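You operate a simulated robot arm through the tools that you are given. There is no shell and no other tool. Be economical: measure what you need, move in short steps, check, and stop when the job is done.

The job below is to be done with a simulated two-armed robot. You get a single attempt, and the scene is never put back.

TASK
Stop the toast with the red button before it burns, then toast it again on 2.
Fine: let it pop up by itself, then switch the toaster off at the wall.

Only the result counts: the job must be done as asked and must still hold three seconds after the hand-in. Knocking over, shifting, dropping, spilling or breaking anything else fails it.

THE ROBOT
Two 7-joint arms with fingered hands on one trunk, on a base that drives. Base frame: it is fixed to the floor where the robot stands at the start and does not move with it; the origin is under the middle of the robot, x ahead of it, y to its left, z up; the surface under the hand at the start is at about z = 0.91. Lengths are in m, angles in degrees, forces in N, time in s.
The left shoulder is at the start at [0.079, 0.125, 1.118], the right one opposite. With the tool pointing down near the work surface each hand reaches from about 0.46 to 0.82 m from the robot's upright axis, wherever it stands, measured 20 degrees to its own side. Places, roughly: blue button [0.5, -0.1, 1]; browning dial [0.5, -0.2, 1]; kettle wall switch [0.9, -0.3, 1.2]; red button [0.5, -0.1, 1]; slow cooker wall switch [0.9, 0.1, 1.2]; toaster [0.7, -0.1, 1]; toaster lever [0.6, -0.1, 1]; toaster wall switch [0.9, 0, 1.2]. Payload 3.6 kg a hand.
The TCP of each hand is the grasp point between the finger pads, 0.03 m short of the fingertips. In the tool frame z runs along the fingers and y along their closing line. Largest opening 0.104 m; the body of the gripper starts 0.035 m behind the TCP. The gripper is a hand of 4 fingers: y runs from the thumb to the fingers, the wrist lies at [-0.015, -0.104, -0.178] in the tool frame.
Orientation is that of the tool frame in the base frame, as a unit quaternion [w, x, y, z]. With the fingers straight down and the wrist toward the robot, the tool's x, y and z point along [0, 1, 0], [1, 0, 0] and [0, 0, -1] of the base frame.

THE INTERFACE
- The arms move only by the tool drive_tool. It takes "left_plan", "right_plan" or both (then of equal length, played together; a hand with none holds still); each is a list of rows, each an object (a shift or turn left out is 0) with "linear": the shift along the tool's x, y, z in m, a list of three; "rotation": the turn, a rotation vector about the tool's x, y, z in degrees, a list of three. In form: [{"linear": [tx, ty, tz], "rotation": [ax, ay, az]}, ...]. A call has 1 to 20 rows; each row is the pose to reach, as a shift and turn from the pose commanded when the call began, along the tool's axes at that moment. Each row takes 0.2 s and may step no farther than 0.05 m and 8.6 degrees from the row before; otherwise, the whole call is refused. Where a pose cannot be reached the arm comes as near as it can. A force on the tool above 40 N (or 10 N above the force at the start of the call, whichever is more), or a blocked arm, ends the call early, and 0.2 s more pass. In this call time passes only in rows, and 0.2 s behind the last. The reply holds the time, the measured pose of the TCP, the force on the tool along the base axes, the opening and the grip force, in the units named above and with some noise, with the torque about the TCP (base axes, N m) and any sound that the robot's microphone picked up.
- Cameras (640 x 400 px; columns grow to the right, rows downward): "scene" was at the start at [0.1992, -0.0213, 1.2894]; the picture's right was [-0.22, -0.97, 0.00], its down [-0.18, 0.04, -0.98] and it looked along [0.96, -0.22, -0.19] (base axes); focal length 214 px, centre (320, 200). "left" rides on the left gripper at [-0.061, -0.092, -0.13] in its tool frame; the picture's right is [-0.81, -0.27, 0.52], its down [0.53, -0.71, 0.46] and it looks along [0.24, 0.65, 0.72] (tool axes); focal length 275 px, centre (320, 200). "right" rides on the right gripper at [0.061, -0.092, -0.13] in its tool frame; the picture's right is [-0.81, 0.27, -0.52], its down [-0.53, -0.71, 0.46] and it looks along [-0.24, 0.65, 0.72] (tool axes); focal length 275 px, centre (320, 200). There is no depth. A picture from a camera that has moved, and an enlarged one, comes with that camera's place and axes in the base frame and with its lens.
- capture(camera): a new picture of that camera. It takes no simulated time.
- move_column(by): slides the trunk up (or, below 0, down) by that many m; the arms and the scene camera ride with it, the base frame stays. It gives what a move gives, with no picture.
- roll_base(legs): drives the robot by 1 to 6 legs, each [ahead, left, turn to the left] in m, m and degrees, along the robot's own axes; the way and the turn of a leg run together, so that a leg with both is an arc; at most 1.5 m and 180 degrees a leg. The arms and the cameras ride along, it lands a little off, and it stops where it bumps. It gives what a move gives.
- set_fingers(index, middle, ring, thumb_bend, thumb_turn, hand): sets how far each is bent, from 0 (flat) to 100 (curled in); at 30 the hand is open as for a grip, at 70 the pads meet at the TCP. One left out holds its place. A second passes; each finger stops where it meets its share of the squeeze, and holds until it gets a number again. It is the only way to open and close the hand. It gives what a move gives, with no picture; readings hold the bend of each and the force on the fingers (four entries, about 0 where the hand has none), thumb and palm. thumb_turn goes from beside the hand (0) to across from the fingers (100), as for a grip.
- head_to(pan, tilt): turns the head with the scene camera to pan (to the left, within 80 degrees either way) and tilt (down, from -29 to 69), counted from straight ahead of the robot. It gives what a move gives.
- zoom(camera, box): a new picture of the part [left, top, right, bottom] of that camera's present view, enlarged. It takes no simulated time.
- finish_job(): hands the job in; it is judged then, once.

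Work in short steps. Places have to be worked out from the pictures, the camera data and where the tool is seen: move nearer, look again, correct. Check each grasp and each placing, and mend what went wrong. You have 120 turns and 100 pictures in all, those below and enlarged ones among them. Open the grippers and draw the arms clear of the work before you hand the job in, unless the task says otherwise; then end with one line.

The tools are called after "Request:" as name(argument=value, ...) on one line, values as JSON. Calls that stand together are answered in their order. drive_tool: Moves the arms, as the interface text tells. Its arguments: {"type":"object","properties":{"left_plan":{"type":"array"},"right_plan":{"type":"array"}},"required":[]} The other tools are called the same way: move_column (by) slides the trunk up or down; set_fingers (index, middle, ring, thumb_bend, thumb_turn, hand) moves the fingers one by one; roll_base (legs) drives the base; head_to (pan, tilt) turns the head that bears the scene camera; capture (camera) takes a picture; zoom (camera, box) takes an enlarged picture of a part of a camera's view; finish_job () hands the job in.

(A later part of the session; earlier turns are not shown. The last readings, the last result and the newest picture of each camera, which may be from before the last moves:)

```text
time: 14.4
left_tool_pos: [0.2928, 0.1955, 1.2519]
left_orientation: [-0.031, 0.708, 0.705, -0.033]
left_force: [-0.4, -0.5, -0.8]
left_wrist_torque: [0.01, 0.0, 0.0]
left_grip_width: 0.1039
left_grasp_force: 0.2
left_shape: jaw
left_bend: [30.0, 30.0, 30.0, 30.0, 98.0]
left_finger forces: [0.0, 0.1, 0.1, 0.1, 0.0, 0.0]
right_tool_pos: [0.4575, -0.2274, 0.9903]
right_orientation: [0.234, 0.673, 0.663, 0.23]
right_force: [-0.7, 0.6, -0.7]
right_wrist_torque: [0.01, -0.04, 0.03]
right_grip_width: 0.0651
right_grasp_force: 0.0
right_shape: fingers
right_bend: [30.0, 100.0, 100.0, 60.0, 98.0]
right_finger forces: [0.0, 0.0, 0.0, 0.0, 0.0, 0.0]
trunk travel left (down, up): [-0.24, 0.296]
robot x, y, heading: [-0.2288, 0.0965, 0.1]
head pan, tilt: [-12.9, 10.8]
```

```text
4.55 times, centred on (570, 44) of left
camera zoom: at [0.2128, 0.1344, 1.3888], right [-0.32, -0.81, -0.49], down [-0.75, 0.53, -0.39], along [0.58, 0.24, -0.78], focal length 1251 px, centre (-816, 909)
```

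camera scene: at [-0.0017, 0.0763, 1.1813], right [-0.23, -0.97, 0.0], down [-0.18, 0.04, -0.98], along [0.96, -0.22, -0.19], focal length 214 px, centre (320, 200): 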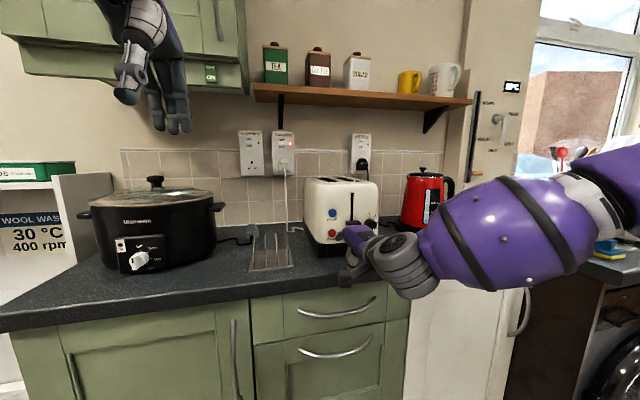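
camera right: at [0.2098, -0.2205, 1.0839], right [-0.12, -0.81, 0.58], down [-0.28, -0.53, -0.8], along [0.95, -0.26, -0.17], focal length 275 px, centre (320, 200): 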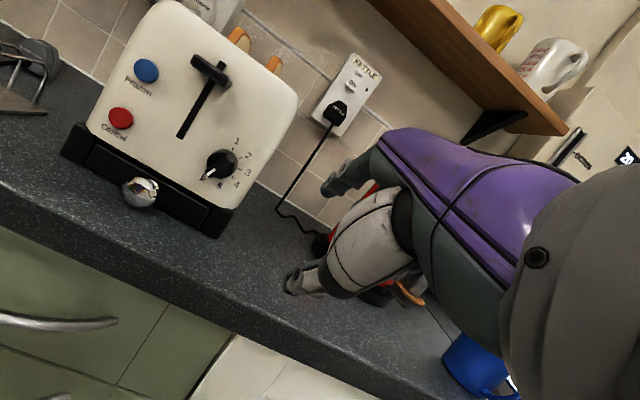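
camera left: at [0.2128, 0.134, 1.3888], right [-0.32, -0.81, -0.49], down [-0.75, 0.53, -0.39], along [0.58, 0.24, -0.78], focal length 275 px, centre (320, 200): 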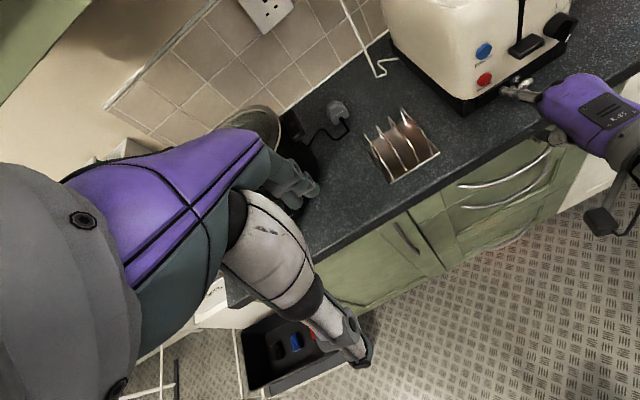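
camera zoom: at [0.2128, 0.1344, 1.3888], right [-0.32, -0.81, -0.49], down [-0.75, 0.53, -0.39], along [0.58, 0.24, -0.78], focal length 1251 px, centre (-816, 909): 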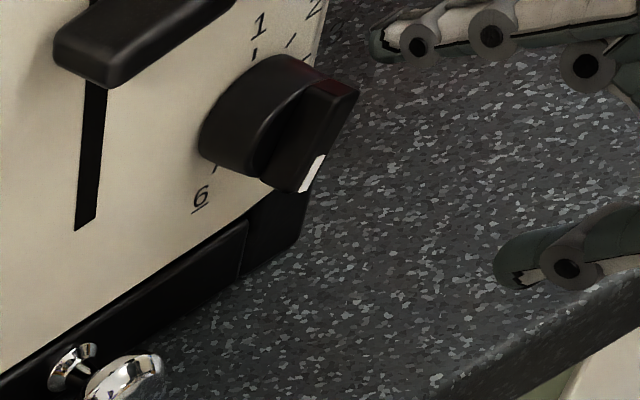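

The tip is right of the bar, about 1.5 cm clear of the bar's end. I'll raise it 6 mm and push left 2 cm to start the rotation.

Request:
drive_tool(right_plan=[{"linear": [0.004, 0.0037, -0.0047]}, {"linear": [0.012, 0.0037, -0.0047]}, {"linear": [0.021, 0.0037, -0.0047]}])

Request:
zoom(camera="right", box=[230, 100, 390, 200])

Request:
zoom(camera="left", box=[500, 0, 640, 88])

```text
time: 15.2
left_tool_pos: [0.2917, 0.1947, 1.2521]
left_orientation: [-0.03, 0.708, 0.705, -0.032]
left_force: [-0.1, -0.1, -0.1]
left_wrist_torque: [-0.01, 0.0, 0.02]
left_grip_width: 0.1039
left_grasp_force: 0.1
left_shape: jaw
left_bend: [30.0, 30.0, 30.0, 30.0, 98.0]
left_finger forces: [0.0, 0.0, 0.0, 0.0, 0.0, 0.0]
right_tool_pos: [0.4563, -0.2067, 0.998]
right_orientation: [0.236, 0.674, 0.661, 0.23]
right_force: [-2.0, -2.2, 1.4]
right_wrist_torque: [0.02, -0.09, -0.13]
right_grip_width: 0.066
right_grasp_force: 1.3
right_shape: fingers
right_bend: [30.0, 100.0, 100.0, 60.0, 98.0]
right_finger forces: [2.5, 0.0, 0.1, 0.0, 0.0, 0.0]
trunk travel left (down, up): [-0.24, 0.296]
robot x, y, heading: [-0.2236, 0.0937, -0.0]
head pan, tilt: [-12.9, 10.8]
```

```text
4.00 times, centred on (310, 150) of right
camera zoom: at [0.3043, -0.1423, 1.0429], right [-0.12, -0.81, 0.58], down [-0.28, -0.53, -0.8], along [0.95, -0.26, -0.17], focal length 1101 px, centre (360, 400)
```

zoom: 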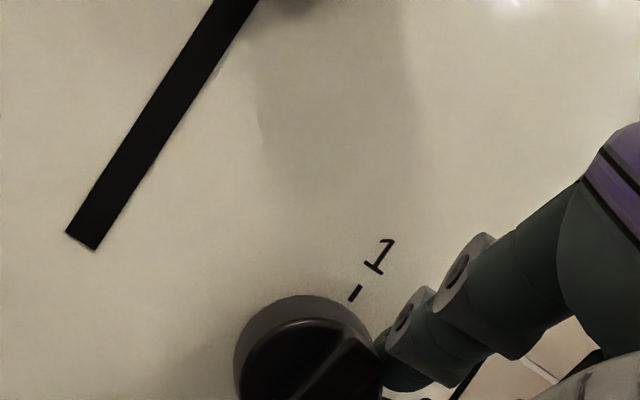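

```text
4.55 times, centred on (570, 44) of left
camera zoom: at [0.2122, 0.1339, 1.3891], right [-0.32, -0.81, -0.49], down [-0.75, 0.53, -0.39], along [0.58, 0.24, -0.78], focal length 1251 px, centre (-816, 909)
```

zoom: 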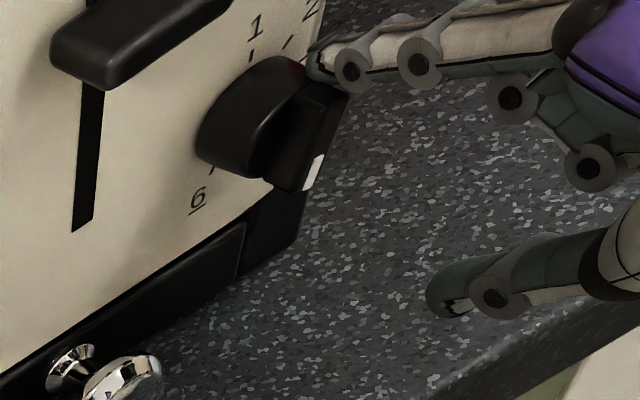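

The finger has just touched the bar, with about 2 N of force. I'll continue left in small steps.

Request:
drive_tool(right_plan=[{"linear": [0.005, 0, 0]}, {"linear": [0.01, 0, 0]}, {"linear": [0.014, 0, 0]}])

Request:
zoom(camera="right", box=[230, 100, 422, 220])

Request:
zoom(camera="left", box=[500, 0, 640, 88])

```text
time: 16.0
left_tool_pos: [0.2908, 0.1952, 1.2522]
left_orientation: [-0.03, 0.709, 0.704, -0.033]
left_force: [-0.7, -0.2, 0.3]
left_wrist_torque: [0.0, 0.02, 0.02]
left_grip_width: 0.1036
left_grasp_force: 0.1
left_shape: jaw
left_bend: [30.0, 30.0, 30.0, 30.0, 98.0]
left_finger forces: [0.0, 0.0, 0.0, 0.0, 0.0, 0.1]
right_tool_pos: [0.4572, -0.1918, 0.9978]
right_orientation: [0.235, 0.672, 0.663, 0.231]
right_force: [-4.4, 0.8, 5.3]
right_wrist_torque: [0.03, -0.41, 0.07]
right_grip_width: 0.0691
right_grasp_force: 2.6
right_shape: fingers
right_bend: [28.0, 100.0, 100.0, 60.0, 98.0]
right_finger forces: [5.8, 0.0, 0.0, 0.0, 0.0, 0.0]
trunk travel left (down, up): [-0.24, 0.296]
robot x, y, heading: [-0.2246, 0.0981, -0.3]
head pan, tilt: [-12.9, 10.8]
```

```text
3.33 times, centred on (326, 160) of right
camera zoom: at [0.3042, -0.1269, 1.0433], right [-0.12, -0.81, 0.58], down [-0.28, -0.53, -0.8], along [0.95, -0.26, -0.16], focal length 918 px, centre (300, 333)
```

zoom: 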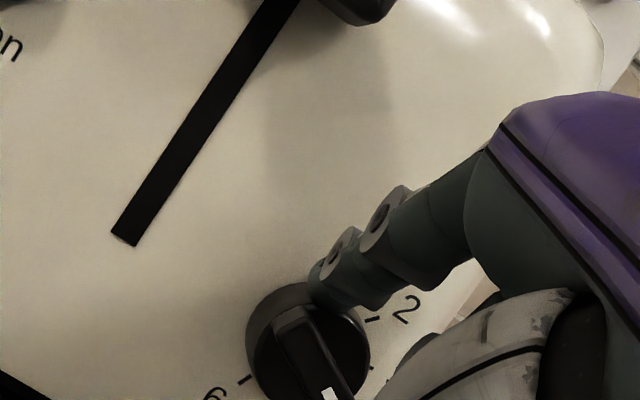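

```text
4.55 times, centred on (570, 44) of left
camera zoom: at [0.2115, 0.1352, 1.3893], right [-0.32, -0.81, -0.49], down [-0.75, 0.53, -0.39], along [0.58, 0.24, -0.78], focal length 1251 px, centre (-816, 909)
```

zoom: 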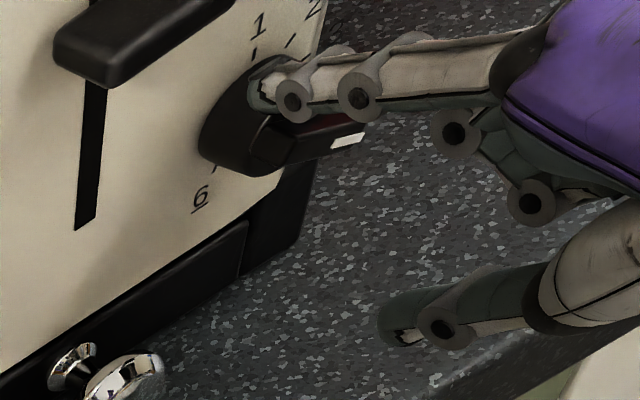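

The bar has turned to around 4. I'll continue the arc left and then down, easing back 2 mm in x.

Request:
drive_tool(right_plan=[{"linear": [0.006, -0.0016, -0.0012]}, {"linear": [0.01, -0.0041, 0.0019]}, {"linear": [0.012, -0.0066, 0.005]}])

Request:
zoom(camera="right", box=[230, 100, 422, 220])

Request:
zoom(camera="left", box=[500, 0, 640, 88])

```text
time: 16.8
left_tool_pos: [0.2923, 0.1954, 1.252]
left_orientation: [-0.031, 0.708, 0.705, -0.033]
left_force: [0.4, 0.3, -0.3]
left_wrist_torque: [-0.02, 0.03, -0.04]
left_grip_width: 0.1037
left_grasp_force: 0.0
left_shape: jaw
left_bend: [30.0, 30.0, 30.0, 30.0, 98.0]
left_finger forces: [0.1, 0.0, 0.0, 0.0, 0.0, 0.1]
right_tool_pos: [0.4553, -0.1795, 0.9875]
right_orientation: [0.234, 0.673, 0.662, 0.23]
right_force: [-0.8, 1.8, 1.7]
right_wrist_torque: [-0.04, -0.06, 0.08]
right_grip_width: 0.0675
right_grasp_force: 1.1
right_shape: fingers
right_bend: [29.0, 100.0, 100.0, 60.0, 98.0]
right_finger forces: [1.9, 0.0, 0.0, 0.1, 0.1, 0.0]
trunk travel left (down, up): [-0.24, 0.296]
robot x, y, heading: [-0.2272, 0.0956, -0.5]
head pan, tilt: [-12.9, 10.8]
```

```text
3.33 times, centred on (326, 160) of right
camera zoom: at [0.3033, -0.115, 1.0343], right [-0.12, -0.81, 0.58], down [-0.28, -0.53, -0.8], along [0.95, -0.26, -0.17], focal length 918 px, centre (300, 333)
```

zoom: 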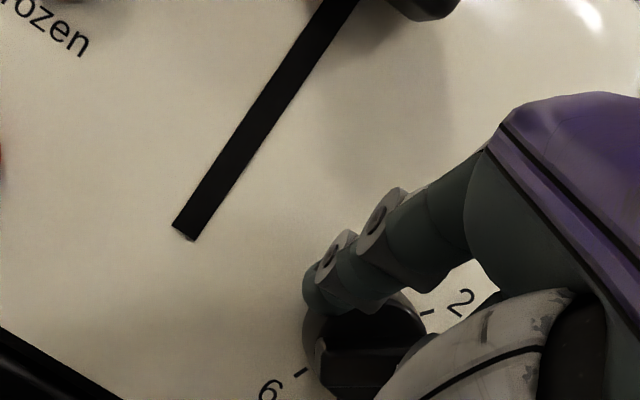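

```text
4.55 times, centred on (570, 44) of left
camera zoom: at [0.2128, 0.1347, 1.3888], right [-0.32, -0.81, -0.49], down [-0.75, 0.53, -0.39], along [0.58, 0.24, -0.78], focal length 1251 px, centre (-816, 909)
```

zoom: 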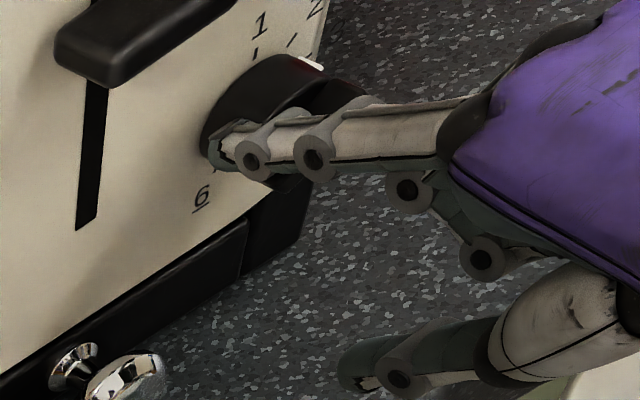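

The pointer is now near 2–3. I'll back off straight out to read it.

Request:
drive_tool(right_plan=[{"linear": [0.001, 0.001, -0.003]}, {"linear": [0.001, -0.03, -0.028]}, {"linear": [0.03, -0.04, -0.04]}, {"linear": [0.07, -0.04, -0.04]}])

Request:
zoom(camera="scene", box=[340, 205, 404, 245])

Request:
zoom(camera="right", box=[280, 130, 472, 250])

Request:
zoom(camera="left", box=[500, 0, 640, 88])

```text
time: 17.8
left_tool_pos: [0.2925, 0.1957, 1.2517]
left_orientation: [-0.03, 0.708, 0.705, -0.034]
left_force: [0.0, 0.3, -0.3]
left_wrist_torque: [0.0, 0.03, 0.02]
left_grip_width: 0.1035
left_grasp_force: 0.0
left_shape: jaw
left_bend: [30.0, 30.0, 30.0, 30.0, 98.0]
left_finger forces: [0.0, 0.0, 0.0, 0.1, 0.1, 0.0]
right_tool_pos: [0.4035, -0.1076, 0.9945]
right_orientation: [0.235, 0.674, 0.662, 0.23]
right_force: [-0.2, 0.3, 0.6]
right_wrist_torque: [-0.04, -0.04, -0.03]
right_grip_width: 0.0655
right_grasp_force: 0.0
right_shape: fingers
right_bend: [30.0, 100.0, 100.0, 60.0, 98.0]
right_finger forces: [0.1, 0.1, 0.0, 0.1, 0.0, 0.0]
trunk travel left (down, up): [-0.24, 0.296]
robot x, y, heading: [-0.2247, 0.1003, -0.2]
head pan, tilt: [-12.9, 10.8]
```

```text
10.00 times, centred on (372, 225) of scene
camera zoom: at [-0.0017, 0.0773, 1.1814], right [-0.23, -0.97, 0.0], down [-0.18, 0.04, -0.98], along [0.96, -0.22, -0.19], focal length 2145 px, centre (-200, -50)
```

zoom: 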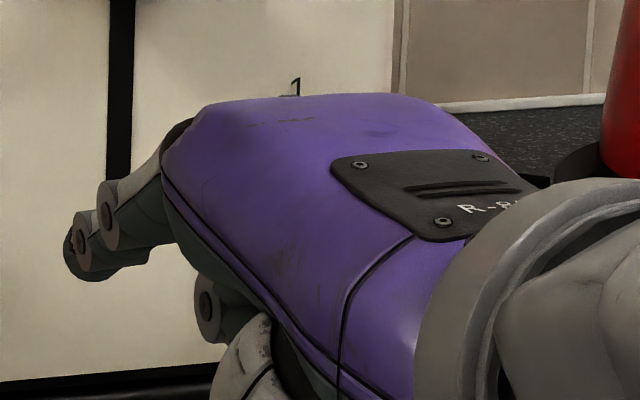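

```text
3.33 times, centred on (376, 190) of right
camera zoom: at [0.2493, -0.0438, 1.0406], right [-0.12, -0.81, 0.58], down [-0.28, -0.53, -0.8], along [0.95, -0.26, -0.17], focal length 918 px, centre (133, 233)
```

zoom: 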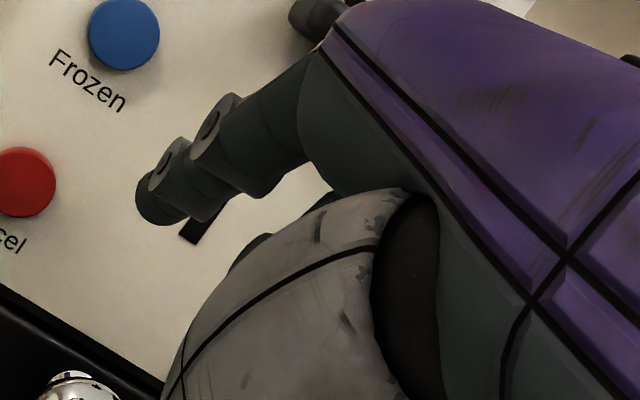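

```text
4.55 times, centred on (570, 44) of left
camera zoom: at [0.2128, 0.1352, 1.3888], right [-0.32, -0.81, -0.49], down [-0.75, 0.53, -0.39], along [0.58, 0.24, -0.78], focal length 1251 px, centre (-816, 909)
```

zoom: 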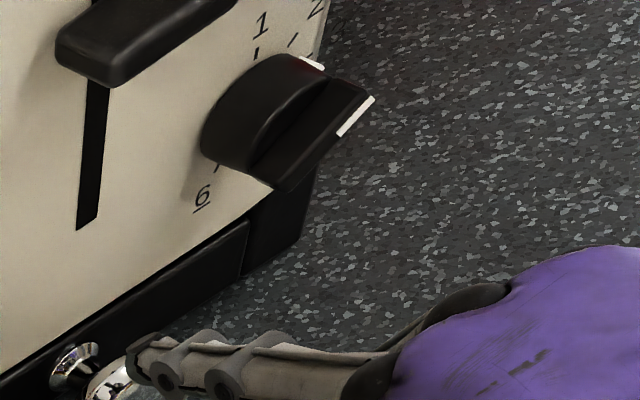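

I need a clear view of the dial, so I'll shift the hand back and to the right, to the earlier viewing spot.

Request:
drive_tool(right_plan=[{"linear": [0, -0.005, -0.049]}, {"linear": [-0.045, -0.005, -0.059]}, {"linear": [-0.09, -0.005, -0.059]}, {"linear": [-0.135, -0.005, -0.059]}, {"linear": [-0.178, -0.005, -0.059]}])

Request:
zoom(camera="scene", box=[340, 205, 404, 245])

Request:
zoom(camera="right", box=[180, 120, 276, 180])

```text
time: 19.0
left_tool_pos: [0.2918, 0.195, 1.2521]
left_orientation: [-0.03, 0.709, 0.704, -0.034]
left_force: [-0.6, 0.0, -0.9]
left_wrist_torque: [-0.04, 0.02, -0.01]
left_grip_width: 0.1037
left_grasp_force: 0.1
left_shape: jaw
left_bend: [30.0, 30.0, 30.0, 30.0, 98.0]
left_finger forces: [0.0, 0.0, 0.0, 0.1, 0.0, 0.0]
right_tool_pos: [0.3576, -0.2878, 1.0405]
right_orientation: [0.235, 0.673, 0.662, 0.23]
right_force: [-0.2, 0.0, 0.8]
right_wrist_torque: [-0.03, 0.01, -0.01]
right_grip_width: 0.0651
right_grasp_force: 0.1
right_shape: fingers
right_bend: [30.0, 100.0, 100.0, 60.0, 98.0]
right_finger forces: [0.0, 0.0, 0.0, 0.1, 0.0, 0.1]
trunk travel left (down, up): [-0.24, 0.296]
robot x, y, heading: [-0.2238, 0.0988, -0.1]
head pan, tilt: [-12.9, 10.8]
```

```text
10.00 times, centred on (372, 225) of scene
camera zoom: at [-0.002, 0.0764, 1.1814], right [-0.23, -0.97, 0.0], down [-0.18, 0.04, -0.98], along [0.96, -0.22, -0.19], focal length 2145 px, centre (-200, -50)
```

zoom: 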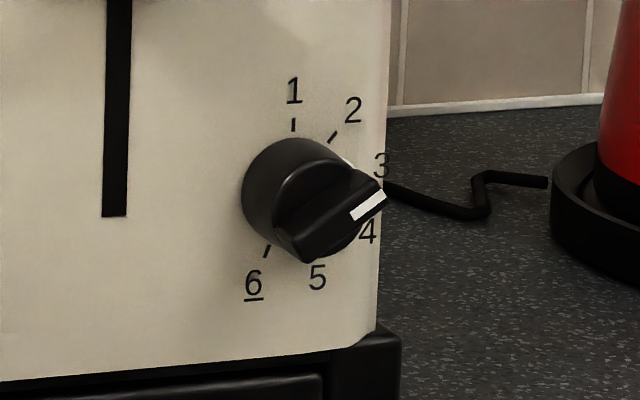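

```text
6.67 times, centred on (228, 150) of right
camera zoom: at [0.2048, -0.2234, 1.0855], right [-0.12, -0.81, 0.58], down [-0.28, -0.53, -0.8], along [0.95, -0.26, -0.17], focal length 1835 px, centre (933, 533)
```

zoom: 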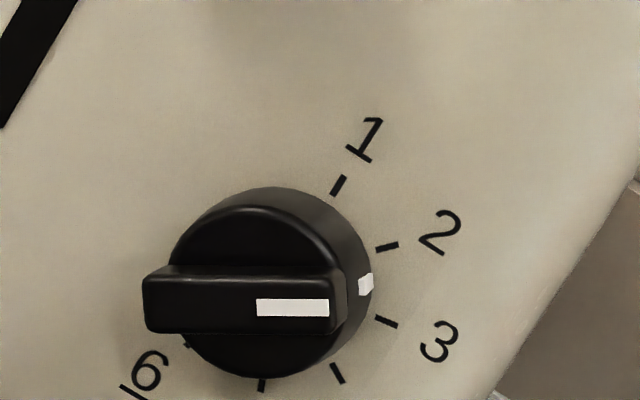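

The pointer sits at about 2.5 (60°), so it needs about 20° more counter-clockwise. I'll return with the finger above the bar's left end and press down a few millimetres further than before.

Request:
drive_tool(right_plan=[{"linear": [0.037, 0.0104, 0.0256]}, {"linear": [0.073, 0.0208, 0.0512]}, {"linear": [0.1098, 0.0312, 0.0768]}, {"linear": [0.1098, 0.0511, 0.0927]}, {"linear": [0.1098, 0.0465, 0.0985]}, {"linear": [0.1098, 0.043, 0.1028]}, {"linear": [0.1098, 0.0418, 0.1044]}])

Request:
zoom(camera="left", box=[500, 0, 640, 88])

Request:
zoom(camera="right", box=[280, 130, 440, 230])

```text
time: 20.6
left_tool_pos: [0.2914, 0.1956, 1.2519]
left_orientation: [-0.029, 0.708, 0.705, -0.033]
left_force: [-0.3, -0.2, 0.3]
left_wrist_torque: [-0.02, -0.02, -0.02]
left_grip_width: 0.1035
left_grasp_force: 0.0
left_shape: jaw
left_bend: [30.0, 30.0, 30.0, 30.0, 98.0]
left_finger forces: [0.0, 0.0, 0.0, 0.0, 0.0, 0.0]
right_tool_pos: [0.4579, -0.1782, 0.9836]
right_orientation: [0.236, 0.673, 0.662, 0.23]
right_force: [1.2, 1.6, 0.2]
right_wrist_torque: [-0.01, -0.05, 0.09]
right_grip_width: 0.0664
right_grasp_force: 1.1
right_shape: fingers
right_bend: [29.0, 100.0, 100.0, 60.0, 98.0]
right_finger forces: [1.6, 0.1, 0.0, 0.0, 0.0, 0.0]
trunk travel left (down, up): [-0.24, 0.296]
robot x, y, heading: [-0.2241, 0.0985, -0.4]
head pan, tilt: [-12.9, 10.8]
```

```text
4.55 times, centred on (570, 44) of left
camera zoom: at [0.2124, 0.1346, 1.389], right [-0.32, -0.81, -0.49], down [-0.75, 0.53, -0.39], along [0.58, 0.24, -0.78], focal length 1251 px, centre (-816, 909)
```

zoom: 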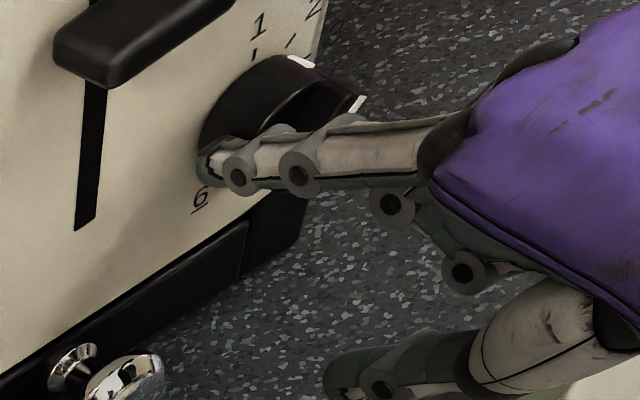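

```text
4.00 times, centred on (360, 180) of right
camera zoom: at [0.3051, -0.1134, 1.0294], right [-0.12, -0.81, 0.58], down [-0.28, -0.53, -0.8], along [0.95, -0.26, -0.17], focal length 1101 px, centre (160, 280)
```

zoom: 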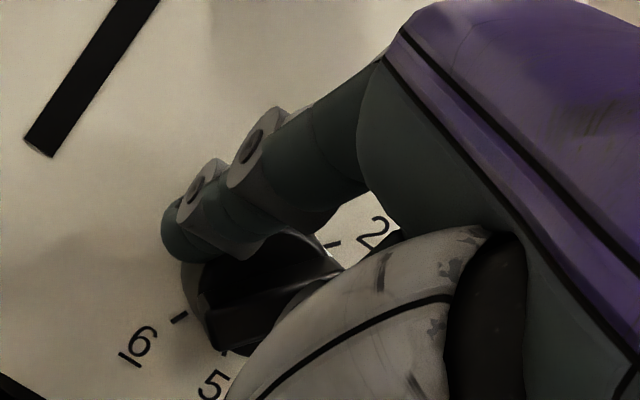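

From the rim mark's shift in the left view, the dial moved about 15–16°, to around 44°. I'll nudge down 1 mm more and then back away to check.

Request:
drive_tool(right_plan=[{"linear": [0, -0.0006, 0.0008]}])

Request:
zoom(camera="left", box=[500, 0, 640, 88])

Request:
drive_tool(right_plan=[{"linear": [0.001, 0.0, -0.003]}, {"linear": [0.001, -0.03, -0.028]}, {"linear": [0.001, -0.035, -0.075]}, {"linear": [-0.03, -0.035, -0.1]}, {"linear": [-0.07, -0.035, -0.1]}, {"linear": [-0.11, -0.035, -0.1]}])

Request:
zoom(camera="scene", box=[340, 205, 404, 245])

Request:
zoom(camera="right", box=[180, 120, 276, 180])

```text
time: 21.0
left_tool_pos: [0.2919, 0.1957, 1.2522]
left_orientation: [-0.031, 0.708, 0.705, -0.033]
left_force: [-0.1, 0.1, -0.7]
left_wrist_torque: [0.05, 0.01, 0.0]
left_grip_width: 0.1036
left_grasp_force: 0.1
left_shape: jaw
left_bend: [30.0, 30.0, 30.0, 30.0, 98.0]
left_finger forces: [0.0, 0.0, 0.1, 0.0, 0.0, 0.0]
right_tool_pos: [0.4576, -0.1772, 0.9821]
right_orientation: [0.236, 0.673, 0.662, 0.231]
right_force: [-0.1, 2.5, 1.6]
right_wrist_torque: [-0.04, -0.13, 0.11]
right_grip_width: 0.067
right_grasp_force: 1.7
right_shape: fingers
right_bend: [29.0, 100.0, 100.0, 60.0, 98.0]
right_finger forces: [2.0, 0.0, 0.1, 0.0, 0.0, 0.0]
trunk travel left (down, up): [-0.24, 0.296]
robot x, y, heading: [-0.227, 0.1001, -0.2]
head pan, tilt: [-12.9, 10.8]
```

```text
4.55 times, centred on (570, 44) of left
camera zoom: at [0.2124, 0.1347, 1.389], right [-0.32, -0.81, -0.49], down [-0.75, 0.53, -0.39], along [0.58, 0.24, -0.78], focal length 1251 px, centre (-816, 909)
```

zoom: 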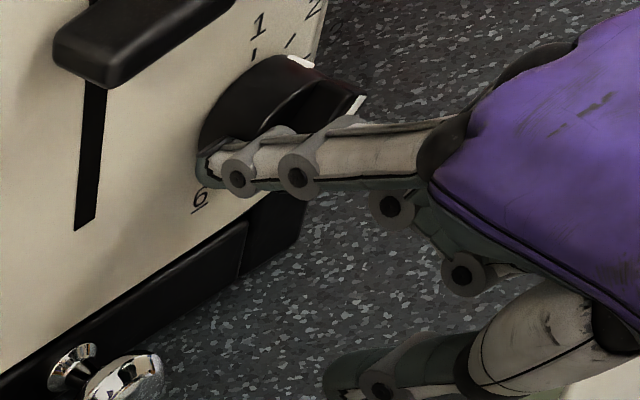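

```text
time: 22.4
left_tool_pos: [0.2927, 0.1946, 1.2532]
left_orientation: [-0.031, 0.708, 0.705, -0.033]
left_force: [1.2, -0.3, -0.4]
left_wrist_torque: [-0.03, 0.0, 0.04]
left_grip_width: 0.1036
left_grasp_force: 0.0
left_shape: jaw
left_bend: [30.0, 30.0, 30.0, 30.0, 98.0]
left_finger forces: [0.0, 0.0, 0.1, 0.0, 0.0, 0.1]
right_tool_pos: [0.3656, -0.2865, 1.0388]
right_orientation: [0.235, 0.673, 0.663, 0.231]
right_force: [0.5, -0.5, 0.4]
right_wrist_torque: [0.0, 0.0, -0.02]
right_grip_width: 0.0654
right_grasp_force: 0.0
right_shape: fingers
right_bend: [30.0, 100.0, 100.0, 60.0, 98.0]
right_finger forces: [0.0, 0.1, 0.0, 0.0, 0.0, 0.0]
trunk travel left (down, up): [-0.24, 0.296]
robot x, y, heading: [-0.2227, 0.0963, -0.1]
head pan, tilt: [-12.9, 10.8]
```

```text
10.00 times, centred on (372, 225) of scene
camera zoom: at [-0.0021, 0.0762, 1.1814], right [-0.23, -0.97, 0.0], down [-0.18, 0.04, -0.98], along [0.96, -0.22, -0.19], focal length 2145 px, centre (-200, -50)
```

zoom: 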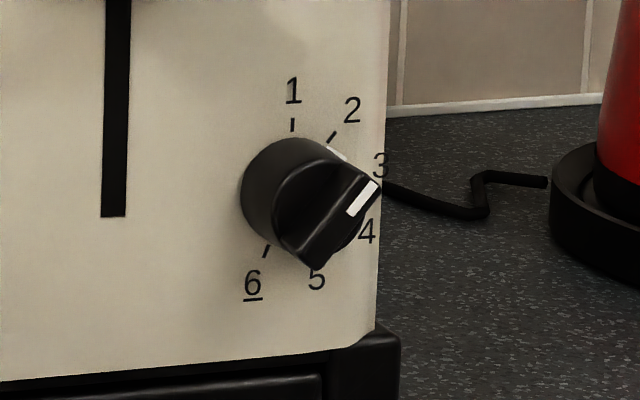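

```text
6.67 times, centred on (228, 150) of right
camera zoom: at [0.2123, -0.2223, 1.0845], right [-0.12, -0.81, 0.58], down [-0.28, -0.53, -0.8], along [0.95, -0.26, -0.17], focal length 1835 px, centre (933, 533)
```

zoom: 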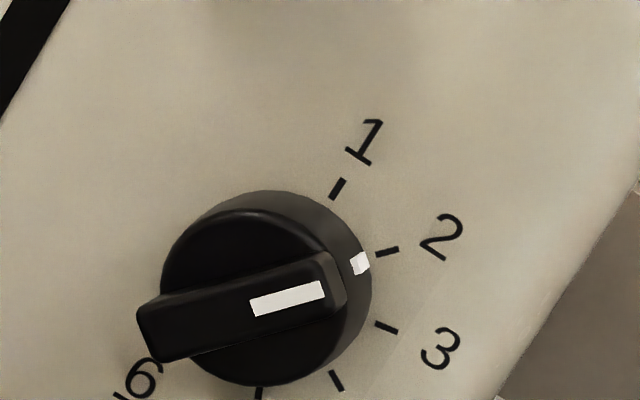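

The dial now reads 2, with the marker axis lined up with the tick to within a couple of degrees. Next is the lever, at about (0.52, -0.138, 1.08). I'll position the fingertip just above it.

Request:
drive_tool(right_plan=[{"linear": [0.03, 0.018, -0.023]}, {"linear": [0.065, 0.036, -0.045]}, {"linear": [0.105, 0.05, -0.048]}, {"linear": [0.1415, 0.0744, -0.029]}, {"linear": [0.1415, 0.0925, -0.0145]}, {"linear": [0.1415, 0.1106, 0.0]}])

Request:
zoom(camera="right", box=[230, 100, 422, 220])

Request:
zoom(camera="left", box=[480, 0, 640, 100])

```text
time: 23.8
left_tool_pos: [0.2934, 0.1958, 1.2516]
left_orientation: [-0.03, 0.708, 0.704, -0.034]
left_force: [0.1, 0.9, 0.6]
left_wrist_torque: [0.0, 0.0, 0.02]
left_grip_width: 0.1037
left_grasp_force: 0.1
left_shape: jaw
left_bend: [30.0, 30.0, 30.0, 30.0, 98.0]
left_finger forces: [0.0, 0.1, 0.0, 0.0, 0.0, 0.0]
right_tool_pos: [0.4547, -0.1448, 1.1063]
right_orientation: [0.235, 0.673, 0.663, 0.231]
right_force: [0.4, -0.5, 0.7]
right_wrist_torque: [-0.01, 0.02, 0.01]
right_grip_width: 0.0652
right_grasp_force: 0.0
right_shape: fingers
right_bend: [30.0, 100.0, 100.0, 60.0, 98.0]
right_finger forces: [0.0, 0.1, 0.1, 0.0, 0.1, 0.0]
trunk travel left (down, up): [-0.24, 0.296]
robot x, y, heading: [-0.2276, 0.098, -0.2]
head pan, tilt: [-12.9, 10.8]
```

```text
3.33 times, centred on (326, 160) of right
camera zoom: at [0.3023, -0.0803, 1.1522], right [-0.12, -0.81, 0.58], down [-0.28, -0.53, -0.8], along [0.95, -0.26, -0.17], focal length 918 px, centre (300, 333)
```

zoom: 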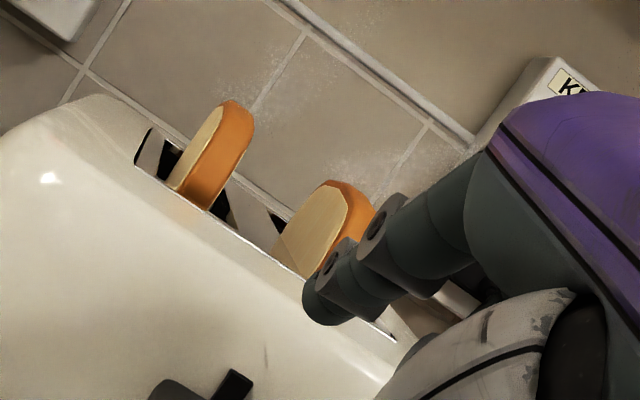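

```text
4.00 times, centred on (560, 50) of left
camera zoom: at [0.2133, 0.1348, 1.3887], right [-0.32, -0.81, -0.49], down [-0.75, 0.53, -0.39], along [0.58, 0.24, -0.78], focal length 1101 px, centre (-640, 800)
```

zoom: 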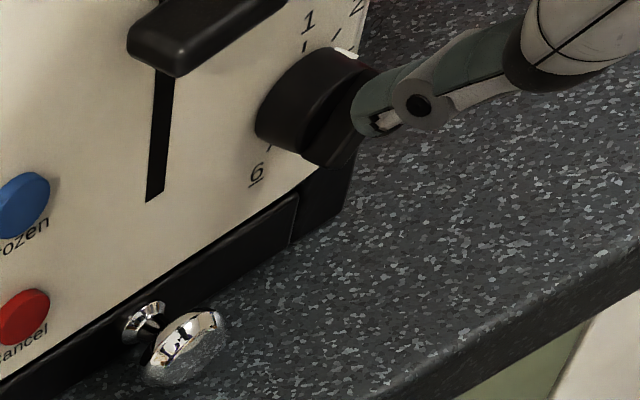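

The tip is at about (0.519, -0.138, 1.121), centred above the lever. I'll press straight down through most of the travel while watching the force.

Request:
drive_tool(right_plan=[{"linear": [0, -0.0125, 0.0156]}, {"linear": [0, -0.025, 0.0312]}, {"linear": [0, -0.0374, 0.0468]}, {"linear": [0, -0.0468, 0.0585]}, {"linear": [0, -0.053, 0.0663]}, {"linear": [0, -0.0593, 0.0741]}, {"linear": [0, -0.0643, 0.0803]}])

Request:
zoom(camera="left", box=[480, 0, 640, 100])

Request:
zoom(camera="right", box=[230, 100, 422, 220])

```text
time: 25.4
left_tool_pos: [0.2914, 0.1952, 1.2513]
left_orientation: [-0.031, 0.708, 0.704, -0.033]
left_force: [0.0, -0.2, -0.1]
left_wrist_torque: [-0.01, -0.02, 0.02]
left_grip_width: 0.1039
left_grasp_force: 0.0
left_shape: jaw
left_bend: [30.0, 30.0, 30.0, 30.0, 98.0]
left_finger forces: [0.1, 0.0, 0.0, 0.0, 0.0, 0.0]
right_tool_pos: [0.455, -0.1448, 1.0037]
right_orientation: [0.236, 0.674, 0.662, 0.23]
right_force: [0.1, -1.3, -0.8]
right_wrist_torque: [-0.01, 0.0, -0.01]
right_grip_width: 0.0655
right_grasp_force: 0.0
right_shape: fingers
right_bend: [30.0, 100.0, 100.0, 60.0, 98.0]
right_finger forces: [0.1, 0.1, 0.1, 0.1, 0.0, 0.0]
trunk travel left (down, up): [-0.24, 0.296]
robot x, y, heading: [-0.228, 0.0968, -0.2]
head pan, tilt: [-12.9, 10.8]
```

```text
4.00 times, centred on (560, 50) of left
camera zoom: at [0.2126, 0.1343, 1.3889], right [-0.32, -0.81, -0.49], down [-0.75, 0.53, -0.39], along [0.58, 0.24, -0.78], focal length 1101 px, centre (-640, 800)
```

zoom: 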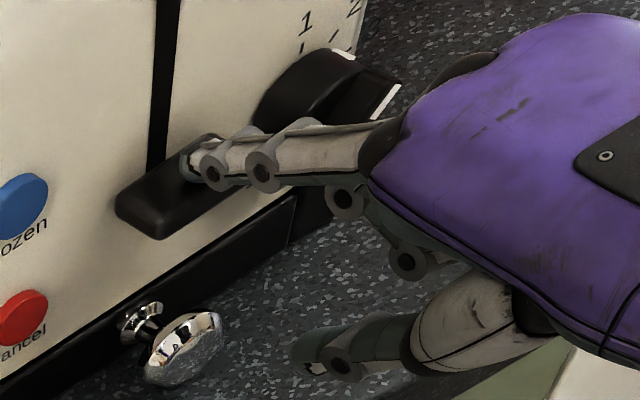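

```text
3.33 times, centred on (326, 160) of right
camera zoom: at [0.3021, -0.0806, 1.05], right [-0.12, -0.81, 0.58], down [-0.28, -0.53, -0.8], along [0.95, -0.26, -0.17], focal length 918 px, centre (300, 333)
```

zoom: 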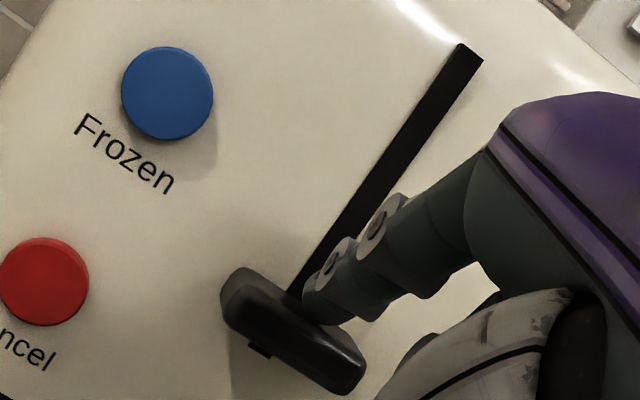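

The lever is near the bottom with almost no force on the finger, and I heard no click. I'll press a few millimetres further to make sure it latches.

Request:
drive_tool(right_plan=[{"linear": [0, -0.0019, 0.0023]}, {"linear": [0, -0.0037, 0.0047]}, {"linear": [0, -0.005, 0.0062]}])

Request:
zoom(camera="left", box=[480, 0, 640, 100])

```text
time: 26.2
left_tool_pos: [0.2916, 0.1962, 1.2526]
left_orientation: [-0.03, 0.708, 0.705, -0.032]
left_force: [-0.5, 0.7, 1.0]
left_wrist_torque: [0.01, 0.0, -0.01]
left_grip_width: 0.1037
left_grasp_force: 0.0
left_shape: jaw
left_bend: [30.0, 30.0, 30.0, 30.0, 98.0]
left_finger forces: [0.0, 0.1, 0.0, 0.1, 0.0, 0.1]
right_tool_pos: [0.4536, -0.1452, 0.9978]
right_orientation: [0.236, 0.673, 0.662, 0.231]
right_force: [-1.9, -0.8, 4.7]
right_wrist_torque: [0.03, -0.38, -0.06]
right_grip_width: 0.0689
right_grasp_force: 2.7
right_shape: fingers
right_bend: [28.0, 100.0, 100.0, 60.0, 98.0]
right_finger forces: [5.3, 0.1, 0.1, 0.0, 0.0, 0.0]
trunk travel left (down, up): [-0.24, 0.296]
robot x, y, heading: [-0.2274, 0.1015, -0.3]
head pan, tilt: [-12.9, 10.8]
```

```text
4.00 times, centred on (560, 50) of left
camera zoom: at [0.2116, 0.1345, 1.3893], right [-0.32, -0.81, -0.49], down [-0.75, 0.53, -0.39], along [0.58, 0.24, -0.78], focal length 1101 px, centre (-640, 800)
```

zoom: 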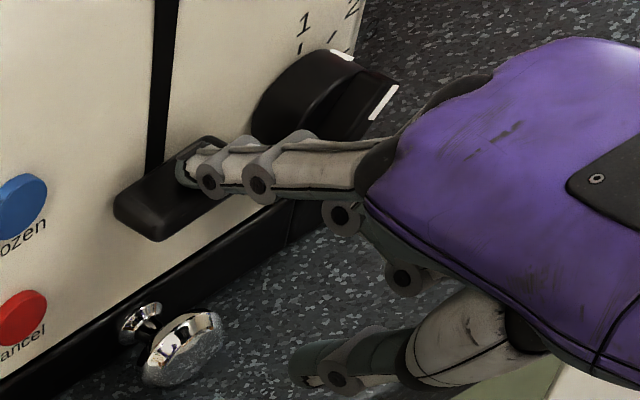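

The lever didn't move any further and the finger now reads 5 N, so it's at the bottom stop. I'll lift off, back away, and check that it holds.

Request:
drive_tool(right_plan=[{"linear": [0, 0.005, -0.0085]}, {"linear": [0, -0.02, -0.03]}, {"linear": [0, -0.04, -0.065]}, {"linear": [-0.04, -0.04, -0.08]}, {"linear": [-0.08, -0.04, -0.08]}, {"linear": [-0.12, -0.04, -0.08]}, {"linear": [-0.16, -0.04, -0.08]}])

Request:
capture(camera="scene")

Request:
zoom(camera="scene", box=[290, 160, 410, 260])

```text
time: 27.8
left_tool_pos: [0.2916, 0.1949, 1.2518]
left_orientation: [-0.031, 0.708, 0.704, -0.033]
left_force: [0.3, -0.2, 0.2]
left_wrist_torque: [-0.03, -0.01, 0.01]
left_grip_width: 0.1035
left_grasp_force: 0.1
left_shape: jaw
left_bend: [30.0, 30.0, 30.0, 30.0, 98.0]
left_finger forces: [0.0, 0.0, 0.0, 0.0, 0.0, 0.0]
right_tool_pos: [0.3677, -0.3066, 1.0342]
right_orientation: [0.236, 0.673, 0.662, 0.231]
right_force: [0.2, -0.1, 0.4]
right_wrist_torque: [-0.01, -0.02, 0.0]
right_grip_width: 0.0651
right_grasp_force: 0.2
right_shape: fingers
right_bend: [30.0, 100.0, 100.0, 60.0, 98.0]
right_finger forces: [0.0, 0.0, 0.0, 0.0, 0.0, 0.0]
trunk travel left (down, up): [-0.24, 0.296]
robot x, y, heading: [-0.2244, 0.0982, -0.1]
head pan, tilt: [-12.9, 10.8]
```

```text
38 pictures are left
camera scene: at [-0.002, 0.0764, 1.1814], right [-0.23, -0.97, 0.0], down [-0.18, 0.04, -0.98], along [0.96, -0.22, -0.19], focal length 214 px, centre (320, 200)
```

scene: 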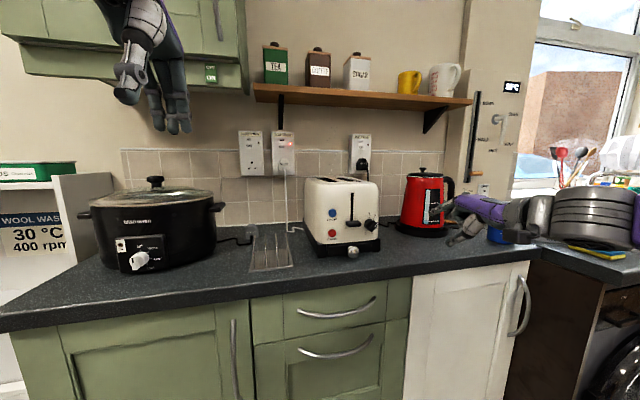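

```text
4.00 times, centred on (350, 210) of scene
camera zoom: at [-0.002, 0.0764, 1.1814], right [-0.23, -0.97, 0.0], down [-0.18, 0.04, -0.98], along [0.96, -0.22, -0.19], focal length 858 px, centre (200, 160)
```

zoom: 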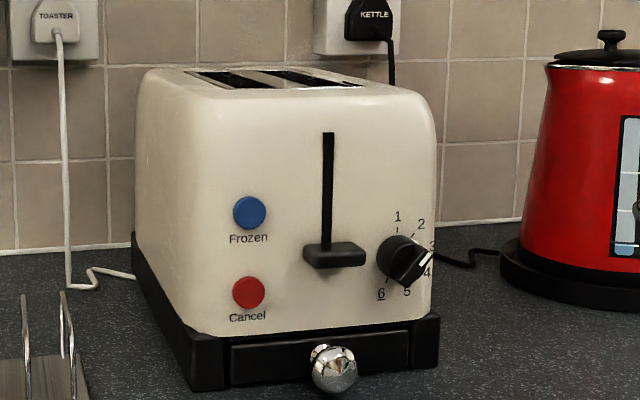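

The lever is latched down with the dial on 2 and the toast inside. While it toasts I'll prepare the left hand for the wall switch: OFF half at about (0.877, 0.029, 1.252). I'll raise the trunk and shape the left index.

Request:
move_column(by=0.11)

Request:
set_fingers(hand="left", index=30, middle=100, ring=100, thumb_bend=60)

```text
time: 29.2
left_tool_pos: [0.2921, 0.1954, 1.3609]
left_orientation: [-0.031, 0.709, 0.704, -0.032]
left_force: [0.2, 0.1, 1.0]
left_wrist_torque: [-0.02, 0.01, 0.02]
left_grip_width: 0.1033
left_grasp_force: 0.0
left_shape: jaw
left_bend: [30.0, 30.0, 30.0, 30.0, 98.0]
left_finger forces: [0.1, 0.0, 0.0, 0.0, 0.0, 0.1]
right_tool_pos: [0.3719, -0.3045, 1.1437]
right_orientation: [0.234, 0.673, 0.663, 0.231]
right_force: [-0.5, -0.7, -0.4]
right_wrist_torque: [-0.03, -0.01, -0.01]
right_grip_width: 0.0657
right_grasp_force: 0.1
right_shape: fingers
right_bend: [30.0, 100.0, 100.0, 60.0, 98.0]
right_finger forces: [0.0, 0.0, 0.0, 0.0, 0.0, 0.0]
trunk travel left (down, up): [-0.35, 0.186]
robot x, y, heading: [-0.2281, 0.0978, -0.2]
head pan, tilt: [-12.9, 10.8]
```

```text
time: 30.2
left_tool_pos: [0.293, 0.1952, 1.3622]
left_orientation: [-0.03, 0.708, 0.705, -0.032]
left_force: [0.3, 0.3, 0.7]
left_wrist_torque: [0.0, 0.01, 0.0]
left_grip_width: 0.0654
left_grasp_force: 0.0
left_shape: fingers
left_bend: [30.0, 100.0, 100.0, 60.0, 98.0]
left_finger forces: [0.0, 0.0, 0.1, 0.1, 0.1, 0.0]
right_tool_pos: [0.3705, -0.3056, 1.1437]
right_orientation: [0.235, 0.673, 0.662, 0.231]
right_force: [-0.9, -0.2, -0.3]
right_wrist_torque: [0.01, 0.0, 0.04]
right_grip_width: 0.0653
right_grasp_force: 0.1
right_shape: fingers
right_bend: [30.0, 100.0, 100.0, 60.0, 98.0]
right_finger forces: [0.0, 0.0, 0.0, 0.1, 0.0, 0.1]
trunk travel left (down, up): [-0.35, 0.186]
robot x, y, heading: [-0.2262, 0.1005, -0.1]
head pan, tilt: [-12.9, 10.8]
```

Now both arms together: the right arm returns high and out of the way, while the left tilts to point forward and extends a little.

Request:
drive_tool(right_plan=[{"linear": [0.02, 0.0057, -0.0338], "rotation": [4.3, 0, 0]}, {"linear": [0.04, 0.0114, -0.0676], "rotation": [8.6, 0, 0]}, {"linear": [0.06, 0.0171, -0.1014], "rotation": [12.9, 0, 0]}, {"linear": [0.08, 0.0228, -0.1352], "rotation": [17.2, 0, 0]}, {"linear": [0.1, 0.0285, -0.169], "rotation": [21.5, 0, 0]}, {"linear": [0.12, 0.0342, -0.2028], "rotation": [25.8, 0, 0]}, {"linear": [0.14, 0.0399, -0.2366], "rotation": [30.1, 0, 0]}, {"linear": [0.16, 0.0456, -0.2704], "rotation": [34.4, 0, 0]}, {"linear": [0.18, 0.051, -0.304], "rotation": [38.6, 0, 0]}], left_plan=[{"linear": [0.006, 0.0121, 0.0112], "rotation": [-7.8, 0, 0]}, {"linear": [0.012, 0.0242, 0.0224], "rotation": [-15.6, 0, 0]}, {"linear": [0.018, 0.0363, 0.0336], "rotation": [-23.4, 0, 0]}, {"linear": [0.024, 0.0484, 0.0448], "rotation": [-31.2, 0, 0]}, {"linear": [0.03, 0.0605, 0.056], "rotation": [-39, 0, 0]}, {"linear": [0.036, 0.0726, 0.0672], "rotation": [-46.8, 0, 0]}, {"linear": [0.042, 0.0847, 0.0784], "rotation": [-54.6, 0, 0]}, {"linear": [0.048, 0.0968, 0.0896], "rotation": [-62.4, 0, 0]}, {"linear": [0.055, 0.109, 0.101], "rotation": [-70, 0, 0]}])

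```text
time: 32.2
left_tool_pos: [0.3954, 0.2505, 1.249]
left_orientation: [0.38, 0.598, 0.597, 0.377]
left_force: [0.4, -0.1, 0.8]
left_wrist_torque: [0.03, 0.03, -0.01]
left_grip_width: 0.0652
left_grasp_force: 0.1
left_shape: fingers
left_bend: [30.0, 100.0, 100.0, 60.0, 98.0]
left_finger forces: [0.0, 0.1, 0.1, 0.1, 0.0, 0.0]
right_tool_pos: [0.2296, -0.1227, 1.4112]
right_orientation: [-0.003, 0.716, 0.698, -0.004]
right_force: [1.0, -0.3, 1.0]
right_wrist_torque: [0.01, 0.03, -0.03]
right_grip_width: 0.0653
right_grasp_force: 0.1
right_shape: fingers
right_bend: [30.0, 100.0, 100.0, 60.0, 98.0]
right_finger forces: [0.0, 0.1, 0.1, 0.1, 0.1, 0.0]
trunk travel left (down, up): [-0.35, 0.186]
robot x, y, heading: [-0.2268, 0.0975, -0.2]
head pan, tilt: [-12.9, 10.8]
```

The left hand is tilted 65° as planned. I'll drive right 0.22 m and then forward 0.22 m, to about (0, -0.12), so the left hand faces the toaster's wall switch.

Request:
roll_base(legs=[[0, -0.22, 0], [0.2, 0, 0]])

Request:
head_to(pan=10, tilt=10)

Request:
capture(camera="scene")

Request:
capture(camera="left")

```text
time: 36.0
left_tool_pos: [0.5889, 0.0278, 1.2519]
left_orientation: [0.381, 0.598, 0.597, 0.376]
left_force: [-0.2, 0.0, 0.1]
left_wrist_torque: [-0.01, 0.01, -0.01]
left_grip_width: 0.0652
left_grasp_force: 0.0
left_shape: fingers
left_bend: [30.0, 100.0, 100.0, 60.0, 98.0]
left_finger forces: [0.0, 0.0, 0.0, 0.1, 0.1, 0.0]
right_tool_pos: [0.4212, -0.3438, 1.4124]
right_orientation: [-0.001, 0.712, 0.702, -0.003]
right_force: [-0.3, 0.0, 0.3]
right_wrist_torque: [-0.03, 0.04, 0.03]
right_grip_width: 0.0653
right_grasp_force: 0.1
right_shape: fingers
right_bend: [30.0, 100.0, 100.0, 60.0, 98.0]
right_finger forces: [0.0, 0.1, 0.1, 0.0, 0.0, 0.0]
trunk travel left (down, up): [-0.35, 0.186]
robot x, y, heading: [-0.0295, -0.1269, 0.1]
head pan, tilt: [-12.9, 10.8]
```

```text
time: 36.9
left_tool_pos: [0.5884, 0.0277, 1.2514]
left_orientation: [0.381, 0.597, 0.596, 0.377]
left_force: [-1.0, -0.6, 0.5]
left_wrist_torque: [-0.04, -0.02, 0.01]
left_grip_width: 0.0652
left_grasp_force: 0.1
left_shape: fingers
left_bend: [30.0, 100.0, 100.0, 60.0, 98.0]
left_finger forces: [0.1, 0.1, 0.1, 0.0, 0.0, 0.1]
right_tool_pos: [0.4204, -0.344, 1.4137]
right_orientation: [0.0, 0.712, 0.702, -0.001]
right_force: [0.1, 0.6, -0.3]
right_wrist_torque: [0.02, 0.0, 0.01]
right_grip_width: 0.0654
right_grasp_force: 0.0
right_shape: fingers
right_bend: [30.0, 100.0, 100.0, 60.0, 98.0]
right_finger forces: [0.1, 0.0, 0.0, 0.0, 0.0, 0.0]
trunk travel left (down, up): [-0.35, 0.186]
robot x, y, heading: [-0.0298, -0.1264, -0.1]
head pan, tilt: [10.0, 10.0]
```

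```text
36 pictures are left
camera scene: at [0.1705, -0.1086, 1.2907], right [0.17, -0.99, 0.0], down [-0.17, -0.03, -0.98], along [0.97, 0.17, -0.17], focal length 214 px, centre (320, 200)
```

scene: 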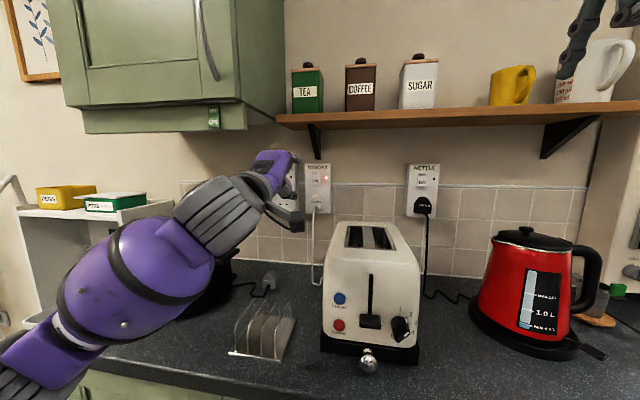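

```text
35 pictures are left
camera left: at [0.4317, -0.0337, 1.2224], right [0.35, -0.81, -0.47], down [0.11, 0.53, -0.84], along [0.93, 0.24, 0.27], focal length 275 px, centre (320, 200)
```

left: 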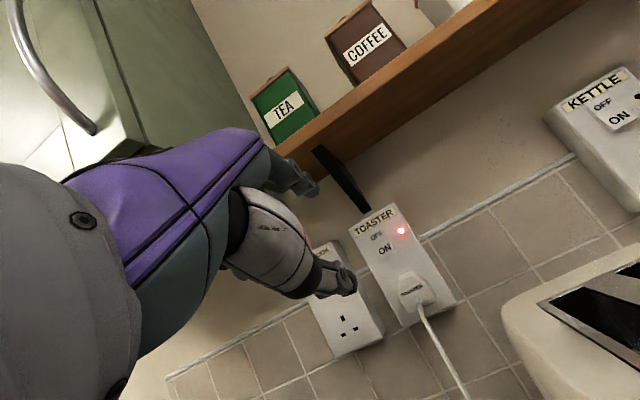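

The toaster switch is visible from both cameras. I'll zoom in to triangulate it.

Request:
zoom(camera="left", box=[260, 150, 452, 270])

Request:
zoom(camera="scene", box=[250, 145, 346, 205])

```text
3.33 times, centred on (356, 210) of left
camera zoom: at [0.4317, -0.0337, 1.2224], right [0.35, -0.81, -0.47], down [0.11, 0.53, -0.84], along [0.93, 0.24, 0.27], focal length 918 px, centre (200, 167)
```

zoom: 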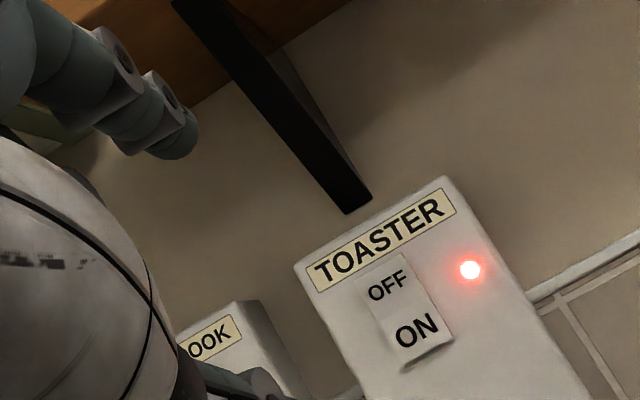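

```text
6.67 times, centred on (298, 175) of scene
camera zoom: at [0.1705, -0.1086, 1.2907], right [0.17, -0.99, 0.0], down [-0.17, -0.03, -0.98], along [0.97, 0.17, -0.17], focal length 1430 px, centre (467, 367)
```

zoom: 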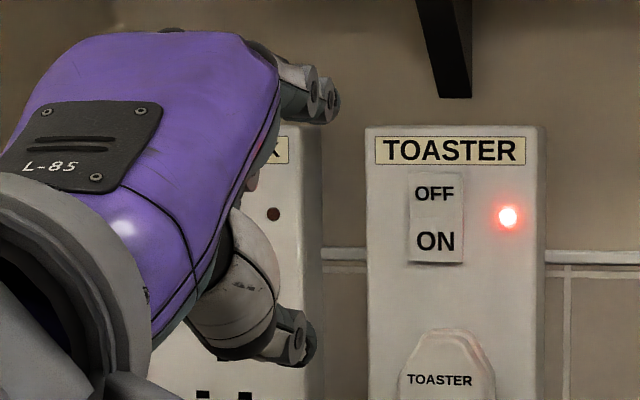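

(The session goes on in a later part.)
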